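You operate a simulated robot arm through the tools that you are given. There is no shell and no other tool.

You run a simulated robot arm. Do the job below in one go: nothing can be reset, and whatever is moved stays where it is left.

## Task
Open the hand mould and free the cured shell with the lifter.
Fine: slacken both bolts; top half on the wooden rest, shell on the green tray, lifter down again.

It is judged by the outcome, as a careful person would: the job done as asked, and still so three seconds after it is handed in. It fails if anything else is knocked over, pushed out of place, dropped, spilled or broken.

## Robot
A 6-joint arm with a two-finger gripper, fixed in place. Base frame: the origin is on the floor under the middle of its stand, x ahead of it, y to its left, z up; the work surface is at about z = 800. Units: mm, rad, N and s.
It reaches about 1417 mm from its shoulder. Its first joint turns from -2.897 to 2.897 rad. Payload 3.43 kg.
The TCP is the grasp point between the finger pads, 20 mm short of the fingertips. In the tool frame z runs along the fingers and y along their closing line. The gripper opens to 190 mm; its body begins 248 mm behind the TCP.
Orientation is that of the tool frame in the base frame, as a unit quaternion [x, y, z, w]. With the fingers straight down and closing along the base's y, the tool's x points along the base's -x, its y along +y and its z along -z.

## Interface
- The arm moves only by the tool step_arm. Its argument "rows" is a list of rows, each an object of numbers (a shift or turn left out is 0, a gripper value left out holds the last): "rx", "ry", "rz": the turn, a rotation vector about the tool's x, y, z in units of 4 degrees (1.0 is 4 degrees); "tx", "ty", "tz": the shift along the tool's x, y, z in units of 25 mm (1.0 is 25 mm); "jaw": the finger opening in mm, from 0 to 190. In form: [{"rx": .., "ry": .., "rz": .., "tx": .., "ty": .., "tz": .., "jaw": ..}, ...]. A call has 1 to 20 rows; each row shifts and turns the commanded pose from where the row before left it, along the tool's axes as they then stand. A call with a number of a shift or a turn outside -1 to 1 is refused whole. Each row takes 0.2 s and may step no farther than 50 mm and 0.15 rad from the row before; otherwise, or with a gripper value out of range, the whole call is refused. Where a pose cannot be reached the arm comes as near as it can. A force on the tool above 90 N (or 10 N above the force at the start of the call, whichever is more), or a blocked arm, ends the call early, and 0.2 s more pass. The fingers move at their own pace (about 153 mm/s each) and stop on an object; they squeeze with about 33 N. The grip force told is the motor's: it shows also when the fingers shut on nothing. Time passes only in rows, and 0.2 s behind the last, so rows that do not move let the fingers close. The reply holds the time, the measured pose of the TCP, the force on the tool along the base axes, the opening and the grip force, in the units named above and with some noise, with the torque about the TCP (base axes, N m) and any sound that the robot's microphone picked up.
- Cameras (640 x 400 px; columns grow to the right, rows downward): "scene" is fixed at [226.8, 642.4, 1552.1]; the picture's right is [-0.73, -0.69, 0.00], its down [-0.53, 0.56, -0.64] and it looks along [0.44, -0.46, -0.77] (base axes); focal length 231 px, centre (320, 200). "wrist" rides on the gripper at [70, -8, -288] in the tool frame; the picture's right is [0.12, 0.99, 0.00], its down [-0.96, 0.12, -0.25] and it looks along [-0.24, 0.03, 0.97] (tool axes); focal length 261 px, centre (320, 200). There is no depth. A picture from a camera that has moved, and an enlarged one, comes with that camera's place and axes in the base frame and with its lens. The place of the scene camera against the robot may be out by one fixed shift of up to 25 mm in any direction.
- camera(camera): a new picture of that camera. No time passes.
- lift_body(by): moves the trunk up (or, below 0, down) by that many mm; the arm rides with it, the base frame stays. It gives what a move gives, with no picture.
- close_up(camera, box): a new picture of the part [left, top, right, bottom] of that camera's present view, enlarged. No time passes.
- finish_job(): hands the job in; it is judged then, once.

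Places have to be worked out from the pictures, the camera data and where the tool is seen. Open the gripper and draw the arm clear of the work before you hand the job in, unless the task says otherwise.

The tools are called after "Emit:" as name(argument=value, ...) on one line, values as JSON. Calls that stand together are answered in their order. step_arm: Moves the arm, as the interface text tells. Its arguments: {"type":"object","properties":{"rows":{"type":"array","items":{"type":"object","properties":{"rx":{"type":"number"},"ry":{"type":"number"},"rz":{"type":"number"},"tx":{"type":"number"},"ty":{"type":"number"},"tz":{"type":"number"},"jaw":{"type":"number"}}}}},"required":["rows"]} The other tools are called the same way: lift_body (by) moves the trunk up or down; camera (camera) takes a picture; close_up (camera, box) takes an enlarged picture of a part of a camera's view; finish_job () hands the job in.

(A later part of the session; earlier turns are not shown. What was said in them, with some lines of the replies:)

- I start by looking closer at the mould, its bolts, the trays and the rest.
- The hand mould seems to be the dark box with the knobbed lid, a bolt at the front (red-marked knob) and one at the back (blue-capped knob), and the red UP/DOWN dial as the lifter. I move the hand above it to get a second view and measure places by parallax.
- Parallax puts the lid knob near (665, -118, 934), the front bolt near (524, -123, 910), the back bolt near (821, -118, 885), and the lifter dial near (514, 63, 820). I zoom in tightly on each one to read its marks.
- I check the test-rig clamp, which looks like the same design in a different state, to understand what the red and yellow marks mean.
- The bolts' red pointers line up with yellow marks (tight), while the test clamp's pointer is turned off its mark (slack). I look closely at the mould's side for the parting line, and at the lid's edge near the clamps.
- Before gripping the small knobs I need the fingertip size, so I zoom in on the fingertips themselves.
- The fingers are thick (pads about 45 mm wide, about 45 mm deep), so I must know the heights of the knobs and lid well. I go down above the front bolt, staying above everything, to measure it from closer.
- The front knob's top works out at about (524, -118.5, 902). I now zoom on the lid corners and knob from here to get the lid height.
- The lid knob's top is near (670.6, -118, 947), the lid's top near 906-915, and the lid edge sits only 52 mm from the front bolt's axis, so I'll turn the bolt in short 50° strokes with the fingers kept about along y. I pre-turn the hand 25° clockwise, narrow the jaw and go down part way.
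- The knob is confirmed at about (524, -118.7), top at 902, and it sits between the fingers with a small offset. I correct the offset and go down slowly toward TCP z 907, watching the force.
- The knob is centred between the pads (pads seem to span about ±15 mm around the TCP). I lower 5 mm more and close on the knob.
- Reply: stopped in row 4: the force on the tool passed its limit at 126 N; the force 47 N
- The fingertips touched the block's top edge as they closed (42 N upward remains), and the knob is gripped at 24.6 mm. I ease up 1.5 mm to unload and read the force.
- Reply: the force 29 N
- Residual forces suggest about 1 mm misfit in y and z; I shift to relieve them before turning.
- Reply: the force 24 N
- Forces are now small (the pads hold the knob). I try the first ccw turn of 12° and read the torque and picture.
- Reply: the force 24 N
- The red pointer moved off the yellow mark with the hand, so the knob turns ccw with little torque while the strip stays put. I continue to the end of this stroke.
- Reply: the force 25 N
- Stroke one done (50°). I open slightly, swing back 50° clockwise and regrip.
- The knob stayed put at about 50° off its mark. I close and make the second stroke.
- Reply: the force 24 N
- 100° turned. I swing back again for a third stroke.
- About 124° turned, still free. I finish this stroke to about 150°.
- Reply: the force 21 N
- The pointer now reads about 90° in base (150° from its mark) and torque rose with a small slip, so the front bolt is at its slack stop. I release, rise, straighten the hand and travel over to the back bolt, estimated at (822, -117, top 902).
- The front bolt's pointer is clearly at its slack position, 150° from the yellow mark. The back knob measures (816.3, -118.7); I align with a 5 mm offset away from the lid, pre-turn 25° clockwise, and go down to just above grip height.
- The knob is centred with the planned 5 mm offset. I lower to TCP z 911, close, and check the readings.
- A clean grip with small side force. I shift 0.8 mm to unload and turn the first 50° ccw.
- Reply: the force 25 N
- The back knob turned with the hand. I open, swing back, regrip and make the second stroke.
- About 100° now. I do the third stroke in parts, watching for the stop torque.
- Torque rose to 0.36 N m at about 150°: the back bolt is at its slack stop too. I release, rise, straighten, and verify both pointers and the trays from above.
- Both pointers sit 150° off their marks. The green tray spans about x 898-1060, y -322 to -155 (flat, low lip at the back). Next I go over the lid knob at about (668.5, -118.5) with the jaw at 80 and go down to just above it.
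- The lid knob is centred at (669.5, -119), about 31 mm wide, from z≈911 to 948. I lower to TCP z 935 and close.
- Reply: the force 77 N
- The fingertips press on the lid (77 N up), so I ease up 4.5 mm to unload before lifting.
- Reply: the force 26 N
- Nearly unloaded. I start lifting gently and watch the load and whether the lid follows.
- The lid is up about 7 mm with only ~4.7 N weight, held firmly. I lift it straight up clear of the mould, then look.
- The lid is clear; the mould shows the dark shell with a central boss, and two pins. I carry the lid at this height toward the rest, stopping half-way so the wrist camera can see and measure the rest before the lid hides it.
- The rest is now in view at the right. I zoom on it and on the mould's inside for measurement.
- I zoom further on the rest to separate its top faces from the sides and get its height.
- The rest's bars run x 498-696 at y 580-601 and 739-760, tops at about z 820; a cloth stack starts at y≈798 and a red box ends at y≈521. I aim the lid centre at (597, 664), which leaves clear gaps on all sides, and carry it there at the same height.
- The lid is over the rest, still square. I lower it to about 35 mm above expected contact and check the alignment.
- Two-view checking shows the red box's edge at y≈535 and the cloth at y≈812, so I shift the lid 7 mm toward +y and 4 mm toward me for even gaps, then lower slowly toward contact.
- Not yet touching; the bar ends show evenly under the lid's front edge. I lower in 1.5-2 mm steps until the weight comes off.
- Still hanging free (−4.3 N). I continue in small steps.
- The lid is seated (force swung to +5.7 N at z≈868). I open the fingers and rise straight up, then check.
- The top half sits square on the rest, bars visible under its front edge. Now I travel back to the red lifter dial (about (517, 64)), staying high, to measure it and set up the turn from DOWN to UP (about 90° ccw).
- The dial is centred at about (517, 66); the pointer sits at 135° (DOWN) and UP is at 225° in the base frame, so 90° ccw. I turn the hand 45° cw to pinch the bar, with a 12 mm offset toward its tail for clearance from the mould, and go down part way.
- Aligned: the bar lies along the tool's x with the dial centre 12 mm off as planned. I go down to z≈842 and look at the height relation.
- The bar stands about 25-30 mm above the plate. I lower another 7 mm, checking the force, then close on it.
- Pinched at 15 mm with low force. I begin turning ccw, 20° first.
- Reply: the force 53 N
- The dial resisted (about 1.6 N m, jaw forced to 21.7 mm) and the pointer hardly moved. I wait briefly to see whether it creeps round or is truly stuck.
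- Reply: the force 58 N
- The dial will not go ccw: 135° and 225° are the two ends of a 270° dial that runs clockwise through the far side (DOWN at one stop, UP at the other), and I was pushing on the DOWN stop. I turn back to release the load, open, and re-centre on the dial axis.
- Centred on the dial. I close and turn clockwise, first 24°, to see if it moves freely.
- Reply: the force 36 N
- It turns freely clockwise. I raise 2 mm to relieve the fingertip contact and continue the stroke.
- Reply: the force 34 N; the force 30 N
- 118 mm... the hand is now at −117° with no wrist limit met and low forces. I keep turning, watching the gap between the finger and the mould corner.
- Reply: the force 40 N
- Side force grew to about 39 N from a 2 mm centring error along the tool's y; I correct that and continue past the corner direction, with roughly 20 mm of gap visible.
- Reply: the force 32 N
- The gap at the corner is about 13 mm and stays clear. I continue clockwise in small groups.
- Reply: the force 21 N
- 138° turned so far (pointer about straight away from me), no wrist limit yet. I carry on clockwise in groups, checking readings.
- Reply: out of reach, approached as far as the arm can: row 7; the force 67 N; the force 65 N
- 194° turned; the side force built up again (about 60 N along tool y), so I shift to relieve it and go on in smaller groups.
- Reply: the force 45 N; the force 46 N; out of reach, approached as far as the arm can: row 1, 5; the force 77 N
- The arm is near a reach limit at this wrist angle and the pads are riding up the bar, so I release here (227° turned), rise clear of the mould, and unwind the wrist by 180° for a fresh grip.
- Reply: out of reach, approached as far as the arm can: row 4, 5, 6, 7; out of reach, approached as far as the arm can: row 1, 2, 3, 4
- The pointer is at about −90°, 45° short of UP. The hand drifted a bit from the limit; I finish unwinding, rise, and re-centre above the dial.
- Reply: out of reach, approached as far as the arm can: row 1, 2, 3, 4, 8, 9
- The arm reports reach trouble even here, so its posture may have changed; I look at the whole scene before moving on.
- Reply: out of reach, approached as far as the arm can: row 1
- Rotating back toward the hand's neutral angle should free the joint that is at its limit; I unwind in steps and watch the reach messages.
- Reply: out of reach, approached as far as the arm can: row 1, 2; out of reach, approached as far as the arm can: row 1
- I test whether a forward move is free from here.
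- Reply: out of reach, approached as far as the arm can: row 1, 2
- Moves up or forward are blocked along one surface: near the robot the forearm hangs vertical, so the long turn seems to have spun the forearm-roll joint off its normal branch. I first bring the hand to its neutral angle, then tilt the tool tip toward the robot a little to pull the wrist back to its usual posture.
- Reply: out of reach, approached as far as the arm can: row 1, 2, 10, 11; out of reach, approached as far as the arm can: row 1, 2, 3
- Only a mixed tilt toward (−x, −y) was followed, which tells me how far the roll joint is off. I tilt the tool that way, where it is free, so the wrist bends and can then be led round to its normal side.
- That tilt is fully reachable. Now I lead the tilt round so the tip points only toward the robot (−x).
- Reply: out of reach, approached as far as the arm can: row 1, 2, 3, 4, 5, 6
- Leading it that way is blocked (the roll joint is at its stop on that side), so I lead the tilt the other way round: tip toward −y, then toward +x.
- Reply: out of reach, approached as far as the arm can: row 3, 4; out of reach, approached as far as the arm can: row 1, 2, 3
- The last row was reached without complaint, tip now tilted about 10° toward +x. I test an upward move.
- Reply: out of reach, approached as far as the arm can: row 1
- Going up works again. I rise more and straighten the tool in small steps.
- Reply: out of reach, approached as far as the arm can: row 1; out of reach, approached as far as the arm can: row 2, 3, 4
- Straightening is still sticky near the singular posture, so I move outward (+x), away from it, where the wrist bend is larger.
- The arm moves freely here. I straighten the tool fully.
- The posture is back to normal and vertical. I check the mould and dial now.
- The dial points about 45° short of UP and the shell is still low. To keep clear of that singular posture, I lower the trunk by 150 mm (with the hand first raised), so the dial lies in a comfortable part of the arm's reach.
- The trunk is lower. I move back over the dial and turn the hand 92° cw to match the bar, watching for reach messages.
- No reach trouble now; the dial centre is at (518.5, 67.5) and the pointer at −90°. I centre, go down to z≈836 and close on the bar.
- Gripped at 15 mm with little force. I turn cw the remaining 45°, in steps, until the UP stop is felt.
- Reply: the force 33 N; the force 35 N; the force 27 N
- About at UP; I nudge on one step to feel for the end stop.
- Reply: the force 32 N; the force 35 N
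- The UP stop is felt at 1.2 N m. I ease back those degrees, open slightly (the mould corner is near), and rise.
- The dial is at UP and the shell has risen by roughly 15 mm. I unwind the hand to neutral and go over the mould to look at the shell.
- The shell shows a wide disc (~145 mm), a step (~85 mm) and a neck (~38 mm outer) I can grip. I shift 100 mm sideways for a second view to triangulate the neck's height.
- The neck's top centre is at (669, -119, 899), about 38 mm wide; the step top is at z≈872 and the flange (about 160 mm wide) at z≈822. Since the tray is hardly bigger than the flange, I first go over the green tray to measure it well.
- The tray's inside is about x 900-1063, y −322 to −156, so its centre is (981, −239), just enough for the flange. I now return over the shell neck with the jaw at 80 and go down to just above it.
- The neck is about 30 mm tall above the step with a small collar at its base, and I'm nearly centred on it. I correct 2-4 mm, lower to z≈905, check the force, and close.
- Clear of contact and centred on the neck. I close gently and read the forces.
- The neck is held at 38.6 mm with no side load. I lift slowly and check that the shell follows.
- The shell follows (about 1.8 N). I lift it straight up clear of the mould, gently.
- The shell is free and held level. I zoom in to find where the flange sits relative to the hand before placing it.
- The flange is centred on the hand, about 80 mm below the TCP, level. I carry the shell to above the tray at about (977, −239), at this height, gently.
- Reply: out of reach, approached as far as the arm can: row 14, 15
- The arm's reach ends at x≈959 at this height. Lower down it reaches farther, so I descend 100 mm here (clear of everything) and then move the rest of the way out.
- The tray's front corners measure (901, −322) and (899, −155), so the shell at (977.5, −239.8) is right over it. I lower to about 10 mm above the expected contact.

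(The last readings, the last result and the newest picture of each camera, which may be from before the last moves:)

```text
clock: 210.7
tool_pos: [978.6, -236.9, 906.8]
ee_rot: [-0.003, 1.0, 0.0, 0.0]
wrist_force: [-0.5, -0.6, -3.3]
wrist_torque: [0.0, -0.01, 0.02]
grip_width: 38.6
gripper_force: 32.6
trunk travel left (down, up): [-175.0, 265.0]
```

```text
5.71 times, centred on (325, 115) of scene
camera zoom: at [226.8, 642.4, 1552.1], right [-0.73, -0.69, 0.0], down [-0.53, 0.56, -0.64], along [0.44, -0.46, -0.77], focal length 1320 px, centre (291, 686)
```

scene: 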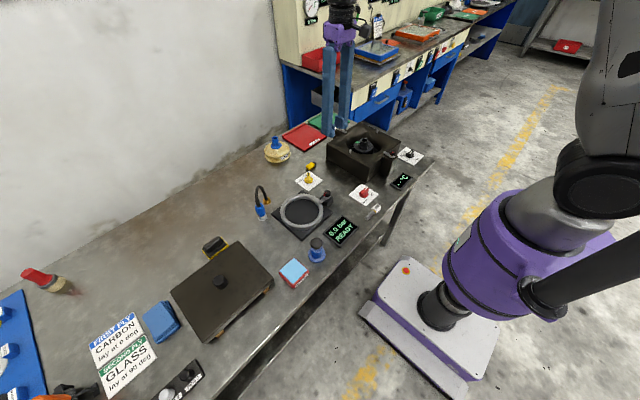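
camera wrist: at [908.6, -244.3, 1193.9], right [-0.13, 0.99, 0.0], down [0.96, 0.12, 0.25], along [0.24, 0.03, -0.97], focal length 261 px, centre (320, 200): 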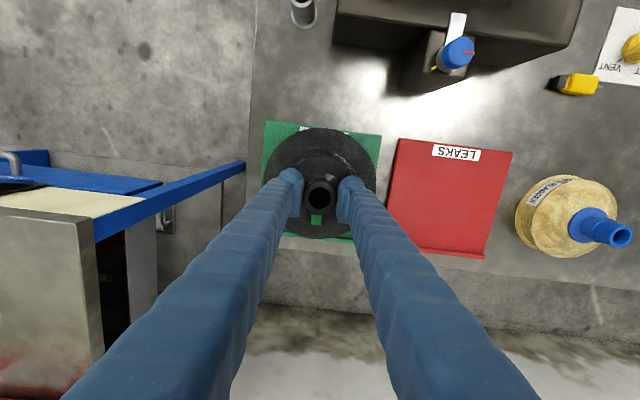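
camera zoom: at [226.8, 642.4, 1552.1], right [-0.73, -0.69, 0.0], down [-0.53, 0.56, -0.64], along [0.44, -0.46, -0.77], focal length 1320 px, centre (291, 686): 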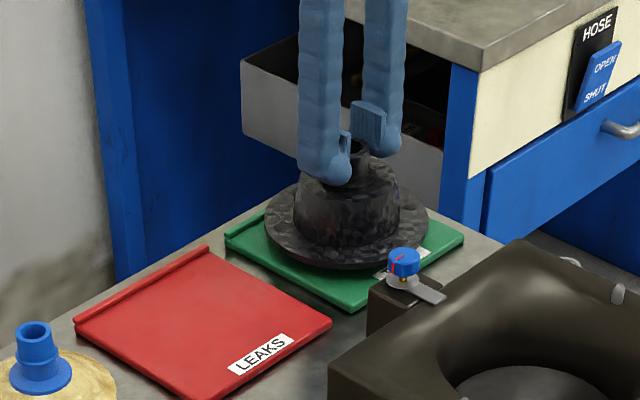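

Very close over the tray. I zoom in to check the flange against the tray's back lip and side edges.

Emit:
close_up(camera="wrist", box=[250, 110, 400, 250])

Emit:
close_up(camera="scene", box=[305, 100, 350, 140])

```text
2.86 times, centred on (325, 180) of wrist
camera zoom: at [908.6, -244.3, 1193.9], right [-0.13, 0.99, 0.0], down [0.96, 0.12, 0.25], along [0.24, 0.03, -0.97], focal length 745 px, centre (306, 257)
```

zoom: 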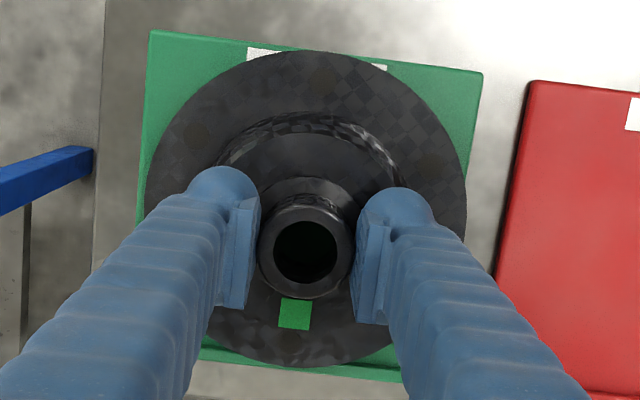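

```text
10.00 times, centred on (328, 120) of scene
camera zoom: at [226.8, 642.4, 1552.1], right [-0.73, -0.69, 0.0], down [-0.53, 0.56, -0.64], along [0.44, -0.46, -0.77], focal length 2309 px, centre (245, 1000)
```

zoom: 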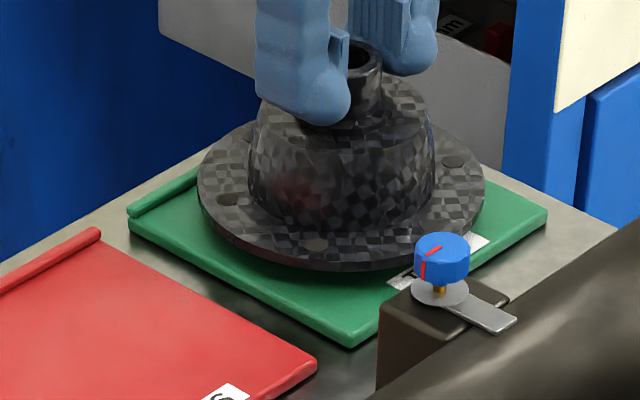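

The lip's inner edge is at x≈1054, so the 161 mm flange would touch it; I shift the shell to x≈972 so it lies flat inside the lip (overhanging the low front edge by ~8 mm), and 2 mm in y, then lower.

Emit:
step_arm(rows=[{"tx": 0.13, "ty": -0.04}, {"tx": 0.13, "ty": -0.04}, {"tz": 0.15}, {"tz": 0.15}, {}])

Emit:
step_arm(rows=[{"tz": 0.08}, {"tz": 0.08}, {}])

Emit:
close_up(camera="wrist", box=[250, 110, 400, 250])

```text
clock: 211.9
tool_pos: [972.7, -240.2, 898.8]
ee_rot: [-0.004, 1.0, 0.0, 0.0]
wrist_force: [0.1, -0.4, -3.0]
wrist_torque: [-0.01, 0.01, 0.0]
grip_width: 38.6
gripper_force: 33.4
trunk travel left (down, up): [-175.0, 265.0]
```

```text
clock: 212.7
tool_pos: [972.0, -240.1, 895.0]
ee_rot: [-0.003, 1.0, 0.0, 0.0]
wrist_force: [0.1, -0.4, -3.1]
wrist_torque: [0.03, -0.06, 0.01]
grip_width: 38.5
gripper_force: 33.6
trunk travel left (down, up): [-175.0, 265.0]
```

```text
2.86 times, centred on (325, 180) of wrist
camera zoom: at [901.8, -248.1, 1181.7], right [-0.13, 0.99, 0.0], down [0.96, 0.12, 0.25], along [0.25, 0.03, -0.97], focal length 745 px, centre (306, 257)
```

zoom: 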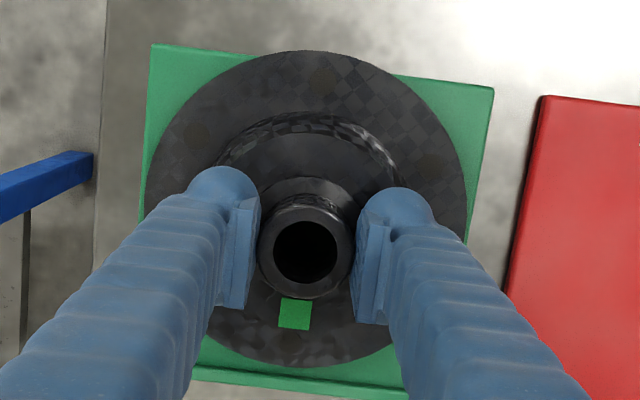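

Sides look even. I keep lowering in small steps until the weight comes off.

Emit:
step_arm(rows=[{"tz": 0.06}, {"tz": 0.06}, {}])

Emit:
step_arm(rows=[{"tz": 0.06}, {}])

Emit:
step_arm(rows=[{"tz": 0.06}, {}])

```text
clock: 213.5
tool_pos: [972.6, -240.9, 891.0]
ee_rot: [-0.003, 1.0, 0.0, 0.0]
wrist_force: [0.4, -1.1, -2.3]
wrist_torque: [-0.01, 0.01, -0.01]
grip_width: 38.7
gripper_force: 33.3
trunk travel left (down, up): [-175.0, 265.0]
```

```text
clock: 214.1
tool_pos: [971.4, -241.3, 890.4]
ee_rot: [-0.003, 1.0, 0.0, 0.0]
wrist_force: [2.7, 2.5, 4.7]
wrist_torque: [0.05, 0.32, -0.03]
grip_width: 38.7
gripper_force: 32.9
trunk travel left (down, up): [-175.0, 265.0]
```

```text
clock: 214.7
tool_pos: [971.8, -240.5, 889.9]
ee_rot: [-0.003, 1.0, 0.0, 0.002]
wrist_force: [5.4, 0.3, 18.8]
wrist_torque: [-0.01, 0.06, -0.01]
grip_width: 38.7
gripper_force: 32.7
trunk travel left (down, up): [-175.0, 265.0]
```

Contact: the shell is seated. I ease up 1 mm, open the fingers, and check before rising.

Emit:
step_arm(rows=[{"tz": -0.04}, {"jaw": 48}, {"jaw": 70}, {}, {}])

Emit:
close_up(camera="scene", box=[305, 95, 355, 140])

Emit:
step_arm(rows=[{"tz": -0.3}, {"tz": -0.5}, {"tz": -0.8}, {"tz": -0.8}, {"tz": -0.8}, {"tz": -0.8}, {"tx": 0.5}, {"tx": 0.5}, {}])

Emit:
close_up(camera="wrist", box=[230, 110, 400, 250])

Emit:
close_up(camera="scene", box=[280, 80, 370, 150])

```text
clock: 215.9
tool_pos: [972.1, -240.0, 889.0]
ee_rot: [-0.004, 1.0, 0.0, 0.0]
wrist_force: [0.0, 0.7, 0.1]
wrist_torque: [0.01, -0.03, 0.0]
grip_width: 69.8
gripper_force: 0.1
trunk travel left (down, up): [-175.0, 265.0]
```

```text
8.89 times, centred on (330, 118) of scene
camera zoom: at [226.8, 642.4, 1552.1], right [-0.73, -0.69, 0.0], down [-0.53, 0.56, -0.64], along [0.44, -0.46, -0.77], focal length 2053 px, centre (231, 933)
```

zoom: 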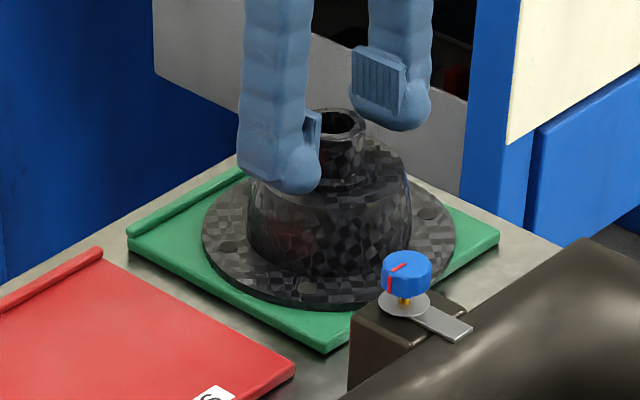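

```text
clock: 217.9
tool_pos: [946.3, -238.4, 986.9]
ee_rot: [-0.003, 1.0, -0.001, 0.0]
wrist_force: [-0.3, 0.6, 1.3]
wrist_torque: [-0.01, -0.03, -0.01]
grip_width: 69.8
gripper_force: 0.0
trunk travel left (down, up): [-175.0, 265.0]
```

```text
2.86 times, centred on (315, 180) of wrist
camera zoom: at [876.2, -247.3, 1273.9], right [-0.13, 0.99, 0.0], down [0.96, 0.12, 0.25], along [0.24, 0.03, -0.97], focal length 745 px, centre (334, 257)
```

zoom: 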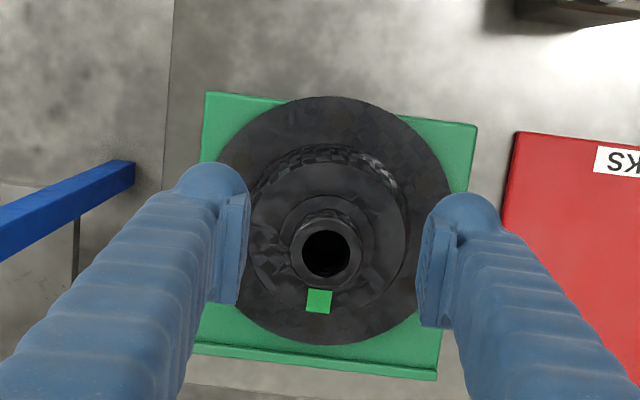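

```text
5.71 times, centred on (325, 115) of scene
camera zoom: at [226.8, 642.4, 1552.1], right [-0.73, -0.69, 0.0], down [-0.53, 0.56, -0.64], along [0.44, -0.46, -0.77], focal length 1320 px, centre (291, 686)
```

zoom: 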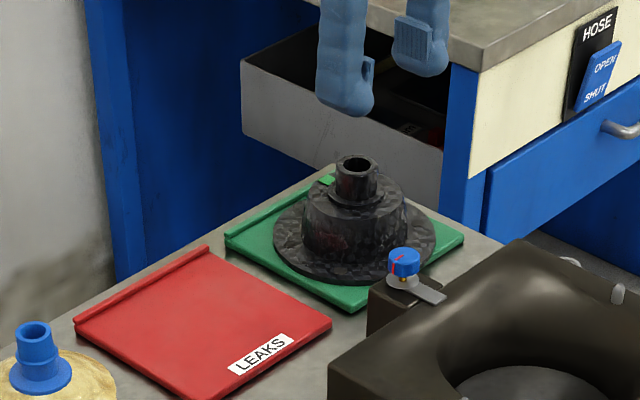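

The shell lies flat and centred on the green tray. Now I return to the lifter dial to turn it back to DOWN (270° ccw), first moving over it and turning the hand to −135°.

Emit:
step_arm(rows=[{"tx": 1, "tz": -0.3}, {"tx": 1, "tz": -0.5}, {"tx": 1, "tz": -0.5}, {"tx": 1, "tz": -0.5}, {"tx": 1, "tz": -0.5, "ty": 0.9}, {"tx": 1, "ty": 0.95}, {"tx": 1, "ty": 0.95}, {"tx": 1, "ty": 0.95}, {"tx": 1, "ty": 0.95}, {"tx": 1, "ty": 0.95}, {"tx": 1, "ty": 0.95}, {"tx": 1, "ty": 0.95}, {"tx": 1, "ty": 0.95}, {"tx": 1, "ty": 0.95}, {"tx": 1, "ty": 0.95}, {"tx": 1, "ty": 0.95}, {"tx": 1, "ty": 0.95}, {}])

Emit:
camera(camera="scene")

Emit:
camera(camera="wrist")

```text
clock: 221.7
tool_pos: [518.4, 63.4, 1046.0]
ee_rot: [-0.003, 1.0, 0.0, 0.0]
wrist_force: [0.2, 0.9, -0.5]
wrist_torque: [-0.07, 0.0, -0.01]
grip_width: 70.3
gripper_force: 0.0
trunk travel left (down, up): [-175.0, 265.0]
```

```text
taken
```

scene: 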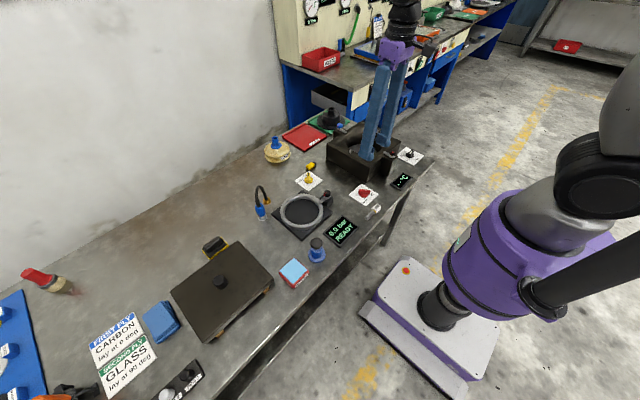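

```text
taken
camera wrist: at [447.6, 56.3, 1333.1], right [-0.13, 0.99, 0.0], down [0.96, 0.12, 0.25], along [0.25, 0.03, -0.97], focal length 261 px, centre (320, 200)
```

wrist: 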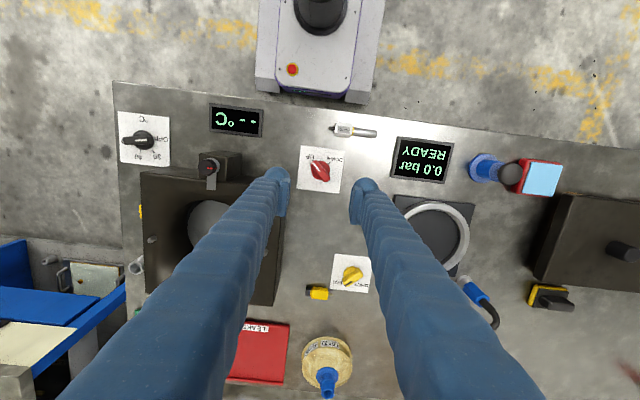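

I centre on the dial and turn the hand −135° in the air, then narrow the jaw to 28 and go down part way to check alignment.

Emit:
step_arm(rows=[{"tx": -0.08, "ty": 0.145, "jaw": 28}, {"rz": 1}, {"rz": 1}, {"rz": 1}, {"rz": 1}, {"rz": 1}, {"rz": 1}, {"rz": 1}, {"rz": 1}, {"rz": 1}, {"rz": 1}, {"rz": 1}, {"rz": 1}, {"rz": 1}, {"rz": 1}, {"rz": 1}, {"rz": 1}, {"rz": 1}, {"rz": 1}, {"rz": 1}])

Emit:
step_arm(rows=[{"rz": 1}, {"rz": 1}, {"rz": 1}, {"rz": 1}, {"rz": 1}, {"rz": 1}, {"rz": 1}, {"rz": 1}, {"rz": 1}, {"rz": 1}, {"rz": 1}, {"rz": 1}, {"rz": 1}, {"rz": 1}, {"rz": 0.85}, {"tz": 1}, {"tz": 1}, {"tz": 1}, {"tz": 0.8}, {}])

Emit:
close_up(camera="wrist", box=[240, 120, 400, 230])

```text
clock: 225.9
tool_pos: [520.2, 69.3, 1046.5]
ee_rot: [0.613, 0.79, 0.0, 0.0]
wrist_force: [-0.3, -0.3, -0.2]
wrist_torque: [0.02, 0.02, -0.02]
grip_width: 27.9
gripper_force: 0.0
trunk travel left (down, up): [-175.0, 265.0]
```

```text
clock: 230.1
tool_pos: [523.2, 69.1, 949.3]
ee_rot: [0.924, 0.383, 0.001, 0.0]
wrist_force: [0.1, 0.0, 0.5]
wrist_torque: [-0.03, -0.02, 0.03]
grip_width: 27.9
gripper_force: 0.1
trunk travel left (down, up): [-175.0, 265.0]
```

```text
3.64 times, centred on (320, 175) of wrist
camera zoom: at [565.9, 125.9, 1236.0], right [0.79, -0.62, 0.0], down [-0.6, -0.76, 0.25], along [-0.15, -0.19, -0.97], focal length 948 px, centre (320, 291)
```

zoom: 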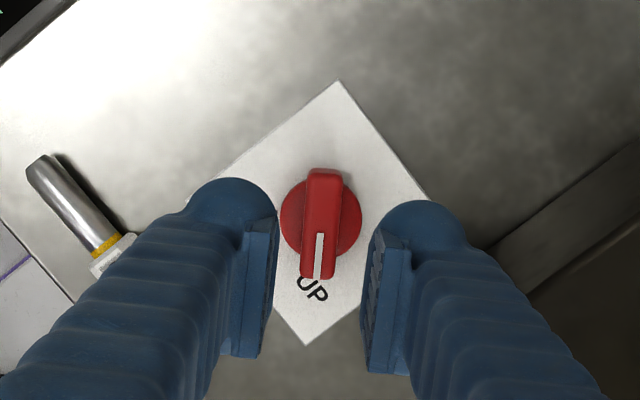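

Well aligned with the bar at UP. I make a 2 mm correction, descend to z≈836 and close.

Emit:
step_arm(rows=[{"tx": -0.08, "ty": 0.025}, {"tz": 1}, {"tz": 1}, {"tz": 1}, {"tz": 1}, {"tz": 0.5}, {}, {"jaw": 5}, {}, {}])

Emit:
close_up(camera="wrist", box=[240, 140, 400, 250])

```text
clock: 232.3
tool_pos: [521.6, 68.3, 839.5]
ee_rot: [0.924, 0.383, 0.001, 0.0]
wrist_force: [11.9, -16.3, 1.6]
wrist_torque: [-0.1, -0.15, 0.03]
grip_width: 14.8
gripper_force: 45.3
trunk travel left (down, up): [-175.0, 265.0]
```

```text
3.64 times, centred on (320, 195) of wrist
camera zoom: at [564.9, 123.5, 1125.9], right [0.79, -0.62, 0.0], down [-0.6, -0.76, 0.25], along [-0.15, -0.19, -0.97], focal length 948 px, centre (320, 218)
```

zoom: 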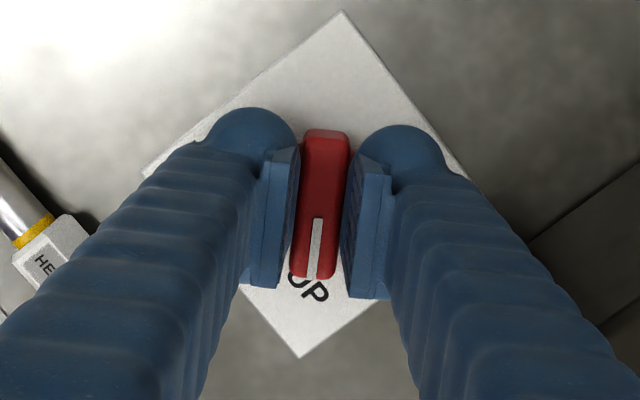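

Gripped. I lower 1.5 mm, relieve the small side force, and start turning ccw.

Emit:
step_arm(rows=[{"ty": 0.05, "tz": 0.06}, {"rz": -1}, {"rz": -1}, {"rz": -1}, {"rz": -1}, {"rz": -1}, {"rz": -1}, {"rz": -1}, {"rz": -1}, {"rz": -1}, {"rz": -1}, {}])

Emit:
step_arm(rows=[{"rz": -1}, {"rz": -1}, {"rz": -1}, {"rz": -1}, {"rz": -1}, {"rz": -1}, {"rz": -1}, {"rz": -1}, {"rz": -1}, {"rz": -1}, {}])

Emit:
close_up(camera="wrist", box=[240, 140, 400, 250])

```text
clock: 234.9
tool_pos: [520.2, 67.2, 838.2]
ee_rot: [0.737, 0.676, -0.001, 0.001]
wrist_force: [-2.7, 16.3, 19.0]
wrist_torque: [-0.05, 0.03, 0.01]
grip_width: 14.9
gripper_force: 44.6
trunk travel left (down, up): [-175.0, 265.0]
```

```text
clock: 237.3
tool_pos: [518.5, 66.0, 837.4]
ee_rot: [0.462, 0.887, -0.001, 0.0]
wrist_force: [-19.2, 23.2, -11.7]
wrist_torque: [0.27, 0.21, -0.01]
grip_width: 14.9
gripper_force: 45.2
trunk travel left (down, up): [-175.0, 265.0]
```

```text
3.64 times, centred on (320, 195) of wrist
camera zoom: at [472.0, 120.1, 1124.7], right [0.74, 0.67, 0.0], down [0.65, -0.72, 0.25], along [0.16, -0.19, -0.97], focal length 948 px, centre (320, 218)
```

zoom: 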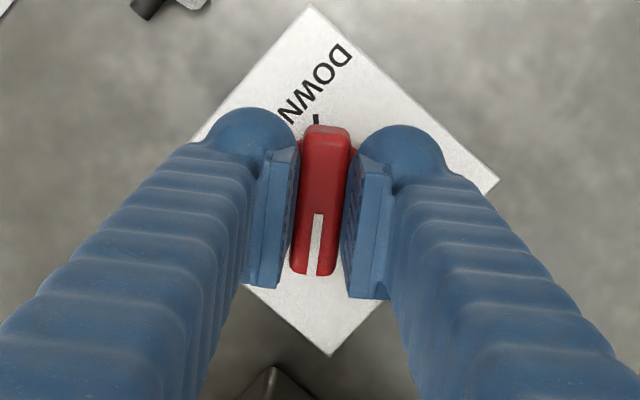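

80° turned with modest forces. I continue.

Emit:
step_arm(rows=[{"tx": 0.06}, {"rz": -1}, {"rz": -1}, {"rz": -1}, {"rz": -1}, {"rz": -1}, {"rz": -1}, {"rz": -1}, {"rz": -1}, {"rz": -1}, {"rz": -1}, {}])

Emit:
step_arm(rows=[{"rz": -1}, {"rz": -1}, {"rz": -1}, {"rz": -1}, {"rz": -1}, {"rz": -1}, {"rz": -1}, {}])

Emit:
close_up(camera="wrist", box=[220, 140, 400, 270])

```text
clock: 239.9
tool_pos: [518.8, 65.2, 839.0]
ee_rot: [0.131, 0.991, 0.0, -0.001]
wrist_force: [-19.5, -34.8, -22.7]
wrist_torque: [-0.23, 0.14, -0.06]
grip_width: 14.9
gripper_force: 45.2
trunk travel left (down, up): [-175.0, 265.0]
```

```text
clock: 241.7
tool_pos: [517.9, 65.0, 837.7]
ee_rot: [-0.113, 0.994, 0.001, 0.0]
wrist_force: [-16.3, -55.5, 4.7]
wrist_torque: [-0.53, 0.23, -0.07]
grip_width: 14.8
gripper_force: 45.7
trunk travel left (down, up): [-175.0, 265.0]
```

```text
3.08 times, centred on (310, 205) of wrist
camera zoom: at [452.1, 41.4, 1125.9], right [-0.34, 0.94, 0.0], down [0.91, 0.33, 0.25], along [0.23, 0.09, -0.97], focal length 802 px, centre (351, 185)
```

zoom: 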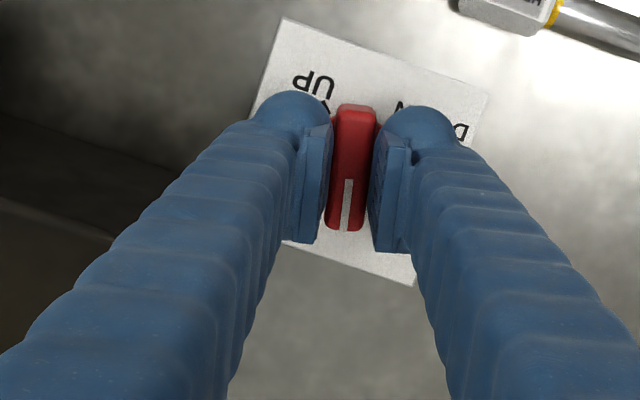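

148° turned. I relieve the 50 N side force (3 mm in tool −y) and continue past the corner direction.

Emit:
step_arm(rows=[{"ty": -0.06}, {"ty": -0.06}, {"rz": -1}, {"rz": -1}, {"rz": -1}, {"rz": -1}, {"rz": -1}, {}])

Emit:
step_arm(rows=[{"rz": -1}, {"rz": -1}, {"rz": -1}, {"rz": -1}, {"rz": -1}, {}])

Emit:
close_up(camera="wrist", box=[220, 140, 400, 270])

```text
clock: 243.5
tool_pos: [519.0, 64.1, 839.3]
ee_rot: [-0.285, 0.958, 0.0, 0.0]
wrist_force: [-25.6, 1.3, 15.9]
wrist_torque: [0.06, 0.17, 0.01]
grip_width: 15.0
gripper_force: 45.0
trunk travel left (down, up): [-175.0, 265.0]
```

```text
clock: 244.9
tool_pos: [520.0, 64.7, 838.3]
ee_rot: [-0.446, 0.895, -0.001, 0.001]
wrist_force: [-23.6, 15.1, 13.2]
wrist_torque: [0.19, 0.22, 0.03]
grip_width: 15.0
gripper_force: 44.7
trunk travel left (down, up): [-175.0, 265.0]
```

```text
3.08 times, centred on (310, 205) of wrist
camera zoom: at [483.4, 4.4, 1125.9], right [-0.87, 0.5, 0.0], down [0.49, 0.84, 0.25], along [0.13, 0.21, -0.97], focal length 802 px, centre (351, 185)
```

zoom: 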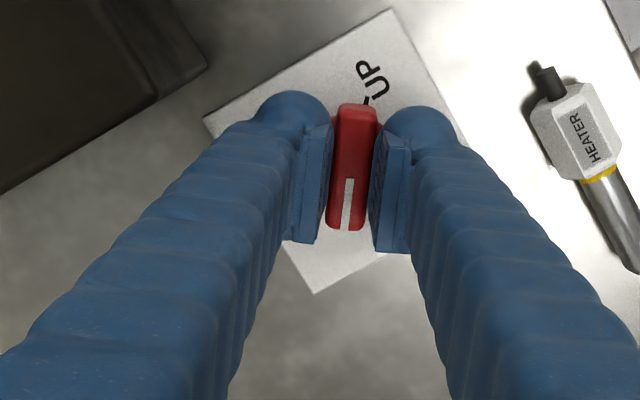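

188° turned, pointer past the far side. I continue ccw, watching for any reach message.

Emit:
step_arm(rows=[{"tx": 0.03}, {"rz": -1}, {"rz": -1}, {"rz": -1}, {"rz": -1}, {"rz": -1}, {}])

Emit:
step_arm(rows=[{"rz": -1}, {"rz": -1}, {"rz": -1}, {"rz": -1}, {"rz": -1}, {}])

```text
clock: 246.5
tool_pos: [518.8, 64.7, 839.2]
ee_rot: [-0.595, 0.804, -0.001, 0.001]
wrist_force: [-18.2, 32.5, 13.6]
wrist_torque: [0.31, 0.2, 0.01]
grip_width: 15.1
gripper_force: 45.5
trunk travel left (down, up): [-175.0, 265.0]
```

```text
clock: 247.9
tool_pos: [520.0, 65.9, 839.0]
ee_rot: [0.725, -0.689, 0.0, 0.0]
wrist_force: [-12.9, 22.2, 7.4]
wrist_torque: [0.12, 0.16, -0.01]
grip_width: 14.8
gripper_force: 44.0
trunk travel left (down, up): [-175.0, 265.0]
```

228° turned. To stay well away from the wrist's limit, I release here, rise, unwind 180° and regrip for the last 42°.

Emit:
step_arm(rows=[{"jaw": 36}, {}, {"tz": -0.5}, {"tz": -1}, {"tz": -1}, {"tz": -1}, {"tz": -1}, {"rz": 1}, {"rz": 1}, {"rz": 1}, {"rz": 1}, {"rz": 1}, {"rz": 1}, {"rz": 1}, {"rz": 1}, {"rz": 1}, {"rz": 1}, {"rz": 1}, {"rz": 1}, {"rz": 1}])

Emit:
step_arm(rows=[{"rz": 1}, {"rz": 1}, {"rz": 1}, {"rz": 1}, {"rz": 1}, {"rz": 1}, {"rz": 1}, {"rz": 1}, {"rz": 1}, {"rz": 1}, {"rz": 1}, {"rz": 1}, {"rz": 1}, {"rz": 1}, {"rz": 1}, {"rz": 1}, {"rz": 1}, {"rz": 1}, {"rz": 1}, {"rz": 1}])

Emit:
step_arm(rows=[{"rz": 1}, {"rz": 1}, {"rz": 1}, {"rz": 1}, {"rz": 1}, {"rz": 1}, {"rz": 1}, {"rz": 1}, {"rz": 1}, {"rz": 1}, {"rz": 1}, {"rz": 1}, {}])

Emit:
close_up(camera="wrist", box=[240, 120, 400, 230])

```text
clock: 252.1
tool_pos: [520.1, 63.3, 950.9]
ee_rot: [-0.349, 0.937, 0.0, 0.0]
wrist_force: [0.1, -0.3, 0.4]
wrist_torque: [0.03, 0.0, 0.0]
grip_width: 35.9
gripper_force: 0.1
trunk travel left (down, up): [-175.0, 265.0]
```

```text
clock: 256.3
tool_pos: [520.6, 63.2, 950.8]
ee_rot: [0.335, 0.942, 0.0, 0.0]
wrist_force: [-0.8, 0.5, -1.3]
wrist_torque: [0.04, -0.01, -0.01]
grip_width: 35.8
gripper_force: 0.1
trunk travel left (down, up): [-175.0, 265.0]
```

```text
clock: 259.1
tool_pos: [520.6, 62.9, 951.3]
ee_rot: [0.688, 0.726, 0.001, 0.001]
wrist_force: [-0.1, 0.3, 0.2]
wrist_torque: [0.01, 0.01, -0.01]
grip_width: 36.0
gripper_force: 0.0
trunk travel left (down, up): [-175.0, 265.0]
```

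```text
3.64 times, centred on (320, 175) of wrist
camera zoom: at [507.9, 134.6, 1237.5], right [0.99, 0.17, 0.0], down [0.16, -0.95, 0.25], along [0.04, -0.24, -0.97], focal length 948 px, centre (320, 291)
```

zoom: 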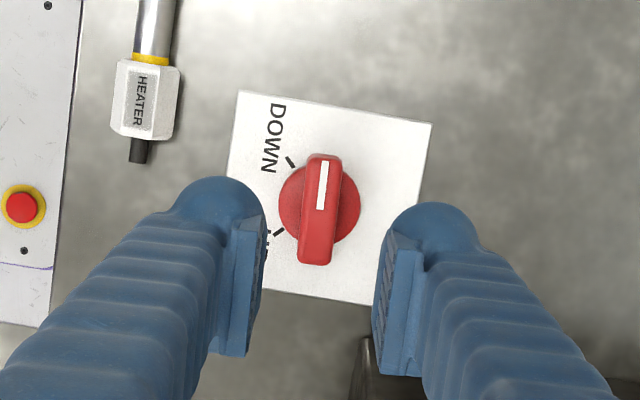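

The dial now stands about 45° from DOWN, aligned with the hand. I shift 3 mm, descend and grip.

Emit:
step_arm(rows=[{"tx": 0.12}, {"tz": 1}, {"tz": 1}, {"tz": 1}, {"tz": 1}, {"tz": 0.55}, {}, {"jaw": 5}, {}, {}])

Emit:
step_arm(rows=[{"rz": -1}, {"rz": -1}, {"rz": -1}, {"rz": -1}, {"rz": -1}, {"rz": -1}, {"rz": -1}, {"rz": -1}, {}])

Emit:
step_arm(rows=[{"rz": -1}, {"rz": -1}, {}])

Emit:
close_up(camera="wrist", box=[240, 140, 400, 250])

```text
clock: 261.3
tool_pos: [520.4, 67.6, 838.7]
ee_rot: [0.689, 0.725, -0.001, -0.001]
wrist_force: [-16.0, 0.5, -6.7]
wrist_torque: [-0.03, 0.14, -0.07]
grip_width: 15.2
gripper_force: 45.1
trunk travel left (down, up): [-175.0, 265.0]
```

```text
clock: 263.3
tool_pos: [517.9, 66.0, 838.1]
ee_rot: [0.461, 0.887, 0.001, 0.001]
wrist_force: [-20.3, 13.9, 26.9]
wrist_torque: [0.0, 0.09, 0.01]
grip_width: 15.3
gripper_force: 45.3
trunk travel left (down, up): [-175.0, 265.0]
```

```text
clock: 264.1
tool_pos: [519.1, 65.6, 837.8]
ee_rot: [0.399, 0.917, 0.0, 0.001]
wrist_force: [-17.8, -0.9, 27.9]
wrist_torque: [-0.17, -0.03, -0.03]
grip_width: 15.1
gripper_force: 45.6
trunk travel left (down, up): [-175.0, 265.0]
```

```text
3.64 times, centred on (320, 195) of wrist
camera zoom: at [463.5, 113.2, 1124.7], right [0.64, 0.76, 0.0], down [0.74, -0.62, 0.25], along [0.19, -0.16, -0.97], focal length 948 px, centre (320, 218)
```

zoom: 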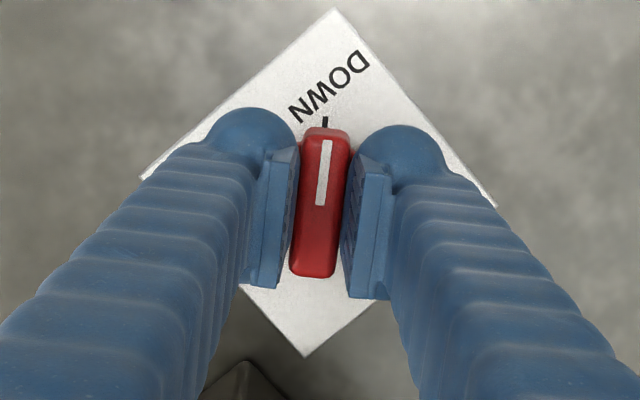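

The pointer is at the DOWN tick; I nudge further in small turns until the stop is felt.

Emit:
step_arm(rows=[{"rz": -0.6}, {}])

Emit:
step_arm(rows=[{"rz": -0.6}, {}])

Emit:
step_arm(rows=[{"rz": -0.5}, {}])

```text
clock: 264.7
tool_pos: [519.3, 66.0, 837.2]
ee_rot: [0.379, 0.925, 0.0, 0.001]
wrist_force: [-18.9, -12.9, 35.6]
wrist_torque: [-0.2, 0.16, -0.15]
grip_width: 15.0
gripper_force: 44.8
trunk travel left (down, up): [-175.0, 265.0]
```

```text
clock: 265.3
tool_pos: [519.2, 66.7, 838.2]
ee_rot: [0.36, 0.933, 0.001, 0.001]
wrist_force: [-20.0, -12.1, 30.1]
wrist_torque: [-0.18, 0.13, -0.7]
grip_width: 15.2
gripper_force: 45.0
trunk travel left (down, up): [-175.0, 265.0]
```

```text
clock: 265.9
tool_pos: [518.9, 66.6, 837.4]
ee_rot: [0.343, 0.939, 0.0, 0.001]
wrist_force: [-18.5, -12.3, 33.5]
wrist_torque: [-0.2, 0.11, -1.14]
grip_width: 15.5
gripper_force: 45.0
trunk travel left (down, up): [-175.0, 265.0]
```

The DOWN stop is felt (1.14 N m). I ease back to unload, open, rise straight up, and check the dial and the lifter plate.

Emit:
step_arm(rows=[{"rz": 0.6}, {"rz": 0.6}, {"jaw": 40}, {}, {"tz": -0.5}, {"tz": -1}, {"tz": -1}, {"tz": -1}, {"tz": -1}, {"tz": -1}, {"tz": -1}, {"tz": -1}, {"tz": -1}, {}])

Emit:
close_up(camera="wrist", box=[260, 110, 380, 200])

Emit:
close_up(camera="scene", box=[270, 90, 420, 215])

```text
clock: 268.9
tool_pos: [521.5, 69.0, 1049.4]
ee_rot: [0.382, 0.924, 0.0, -0.001]
wrist_force: [-0.1, 0.6, -0.2]
wrist_torque: [0.04, 0.0, -0.01]
grip_width: 40.0
gripper_force: 0.1
trunk travel left (down, up): [-175.0, 265.0]
```

```text
4.44 times, centred on (320, 155) of wrist
camera zoom: at [464.9, 113.0, 1335.4], right [0.62, 0.79, 0.0], down [0.76, -0.6, 0.25], along [0.19, -0.15, -0.97], focal length 1158 px, centre (320, 400)
```

zoom: 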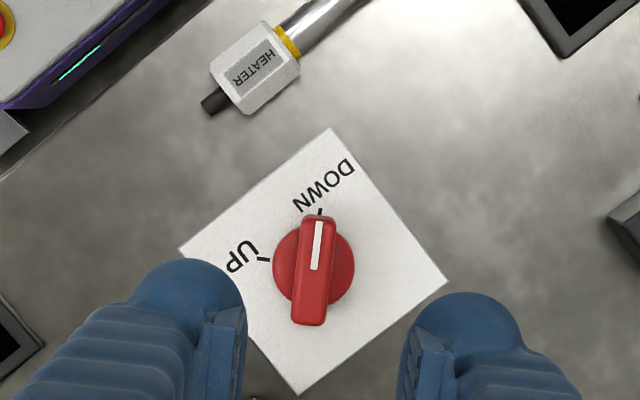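

```text
3.20 times, centred on (345, 152) of scene
camera zoom: at [226.8, 642.4, 1552.1], right [-0.73, -0.69, 0.0], down [-0.53, 0.56, -0.64], along [0.44, -0.46, -0.77], focal length 739 px, centre (240, 352)
```

zoom: 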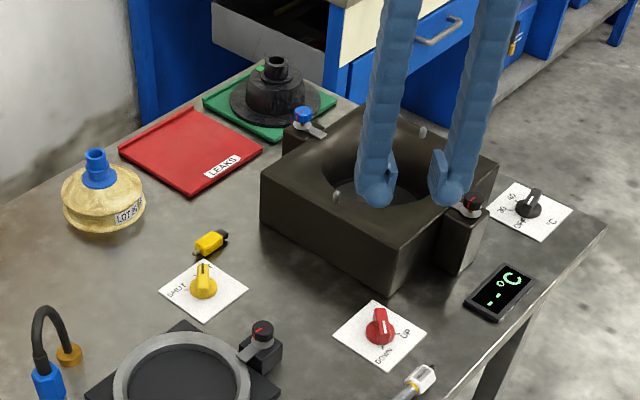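

The dial reads DOWN, the lifter plate is low again, and the shell, lid and bolts are as left. I straighten the hand, raise the trunk back by 150 mm (which lifts the arm clear) and open the gripper.

Emit:
step_arm(rows=[{"rz": -1}, {"rz": -1}, {"rz": -1}, {"rz": -1}, {"rz": -1}, {"rz": -1}, {"rz": -1}, {"rz": -1}, {"rz": -1}, {"rz": -1}, {"rz": -1}, {"tx": -1}, {"tx": -1}, {"tx": -1, "tz": -0.5}, {"tz": -1}, {}])

Emit:
lift_body(by=150)

Emit:
step_arm(rows=[{"jaw": 120}, {"jaw": 190}, {}, {}])

Emit:
camera(camera="scene")

Emit:
camera(camera="wrist")

```text
clock: 272.3
tool_pos: [596.2, 64.8, 1089.1]
ee_rot: [0.009, 1.0, -0.001, 0.001]
wrist_force: [-0.2, -0.2, 0.1]
wrist_torque: [0.0, -0.03, 0.02]
grip_width: 40.0
gripper_force: 0.0
trunk travel left (down, up): [-175.0, 265.0]
```

```text
clock: 274.1
tool_pos: [596.2, 65.2, 1238.7]
ee_rot: [0.009, 1.0, 0.0, 0.0]
wrist_force: [-0.3, 0.8, 0.1]
wrist_torque: [0.01, -0.03, 0.01]
grip_width: 40.2
gripper_force: 0.1
trunk travel left (down, up): [-325.0, 115.0]
```

```text
clock: 275.1
tool_pos: [596.9, 64.9, 1238.8]
ee_rot: [0.009, 1.0, 0.0, 0.0]
wrist_force: [0.3, -0.1, 0.1]
wrist_torque: [-0.01, 0.03, 0.01]
grip_width: 189.9
gripper_force: 0.0
trunk travel left (down, up): [-325.0, 115.0]
```

```text
taken
```

scene: 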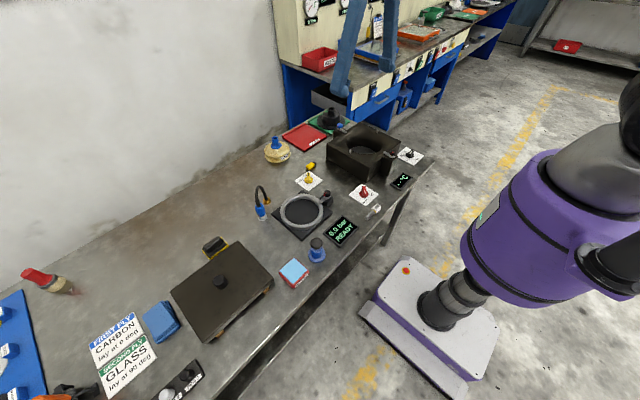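

```text
taken
camera wrist: at [525.4, 58.8, 1525.5], right [-0.1, 0.99, 0.0], down [0.96, 0.1, 0.25], along [0.25, 0.02, -0.97], focal length 261 px, centre (320, 200)
```

wrist: 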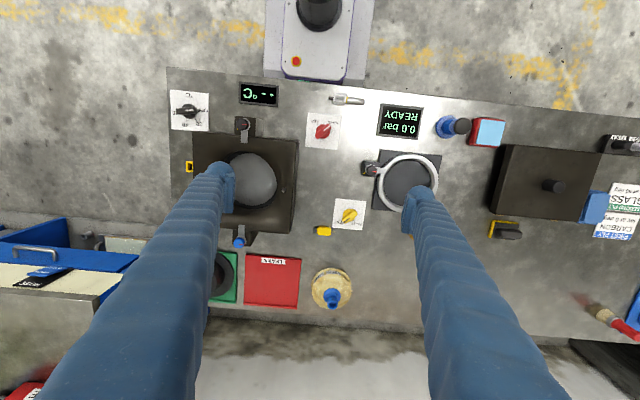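

Everything looks in place; I do a last close check on the bolts, shell, lid on the rest and dial before handing in.

Emit:
close_up(camera="scene", box=[290, 95, 420, 215])

Emit:
close_up(camera="scene", box=[140, 210, 320, 350])

Emit:
close_up(camera="wrist", box=[160, 70, 360, 260])

```text
3.33 times, centred on (355, 155) of scene
camera zoom: at [226.8, 642.4, 1552.1], right [-0.73, -0.69, 0.0], down [-0.53, 0.56, -0.64], along [0.44, -0.46, -0.77], focal length 770 px, centre (203, 350)
```

zoom: 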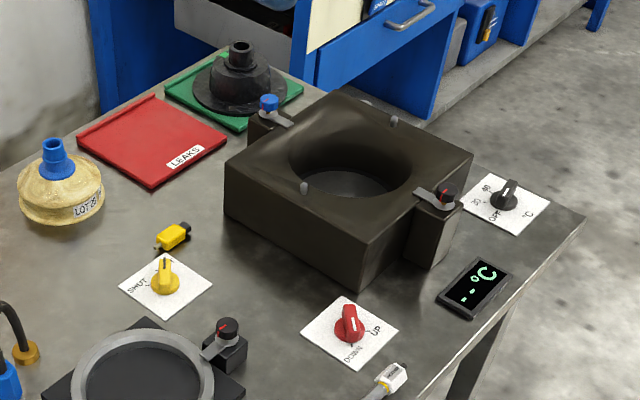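

```text
2.86 times, centred on (230, 280) of scene
camera zoom: at [226.8, 642.4, 1552.1], right [-0.73, -0.69, 0.0], down [-0.53, 0.56, -0.64], along [0.44, -0.46, -0.77], focal length 660 px, centre (577, -29)
```

zoom: 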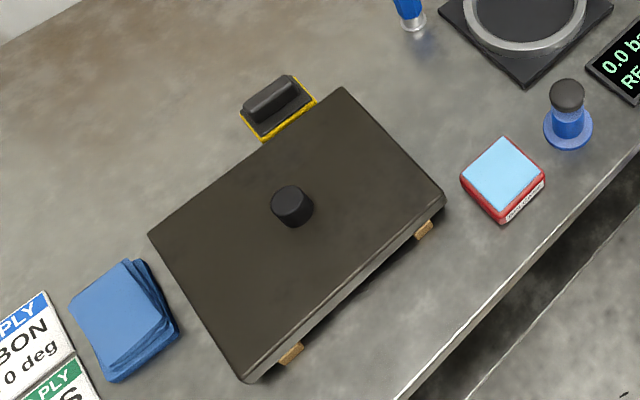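

```text
2.11 times, centred on (260, 165) of wrist
camera zoom: at [525.4, 58.8, 1525.5], right [-0.1, 0.99, 0.0], down [0.96, 0.1, 0.25], along [0.25, 0.02, -0.97], focal length 549 px, centre (446, 274)
```

zoom: 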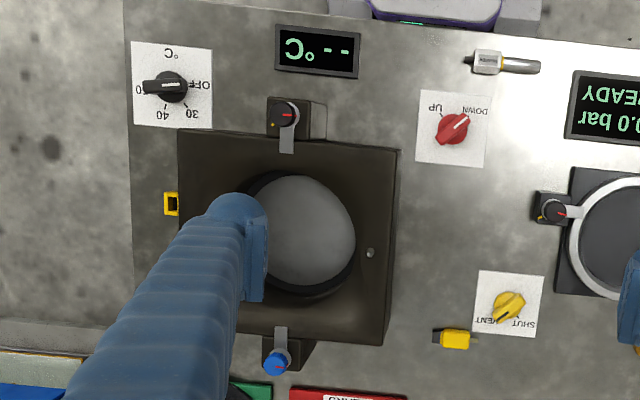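

Both bolts are slack, the top half is level on the wooden rest, and the shell is flat on the green tray. The lifter dial is back at DOWN, nothing else was moved, and the arm is clear with the gripper open. I hand the job in.

Emit:
finish_job()

```text
The job is handed in.
```

The hand mould is open and the cured shell is on the green tray. I handed the job in, but no verdict has come back yet.

- **Bolts:** both turned about 150° counter-clockwise to their stops, so they are slack.
- **Top half:** sits level across both bars of the wooden rest, clear of the red box, the cloth stack and the eraser.
- **Shell:** lies flat on the green tray. Its flange, about 161 mm across, is slightly longer than the space in front of the tray's back lip. I set it just short of the lip, so it overhangs the low front edge by about 8 mm.
- **Lifter:** back at DOWN, turned until I felt the stop.

I first pushed the lifter dial the wrong way, against its DOWN stop, before finding that it runs 270° clockwise to UP. Partway through that turn the arm also reached a wrist limit, so I let go of the dial and freed the wrist clear of the work. I then finished with the trunk lowered, and raised it again afterwards. The last pictures show everything else where it was, and the arm is clear with the gripper open.
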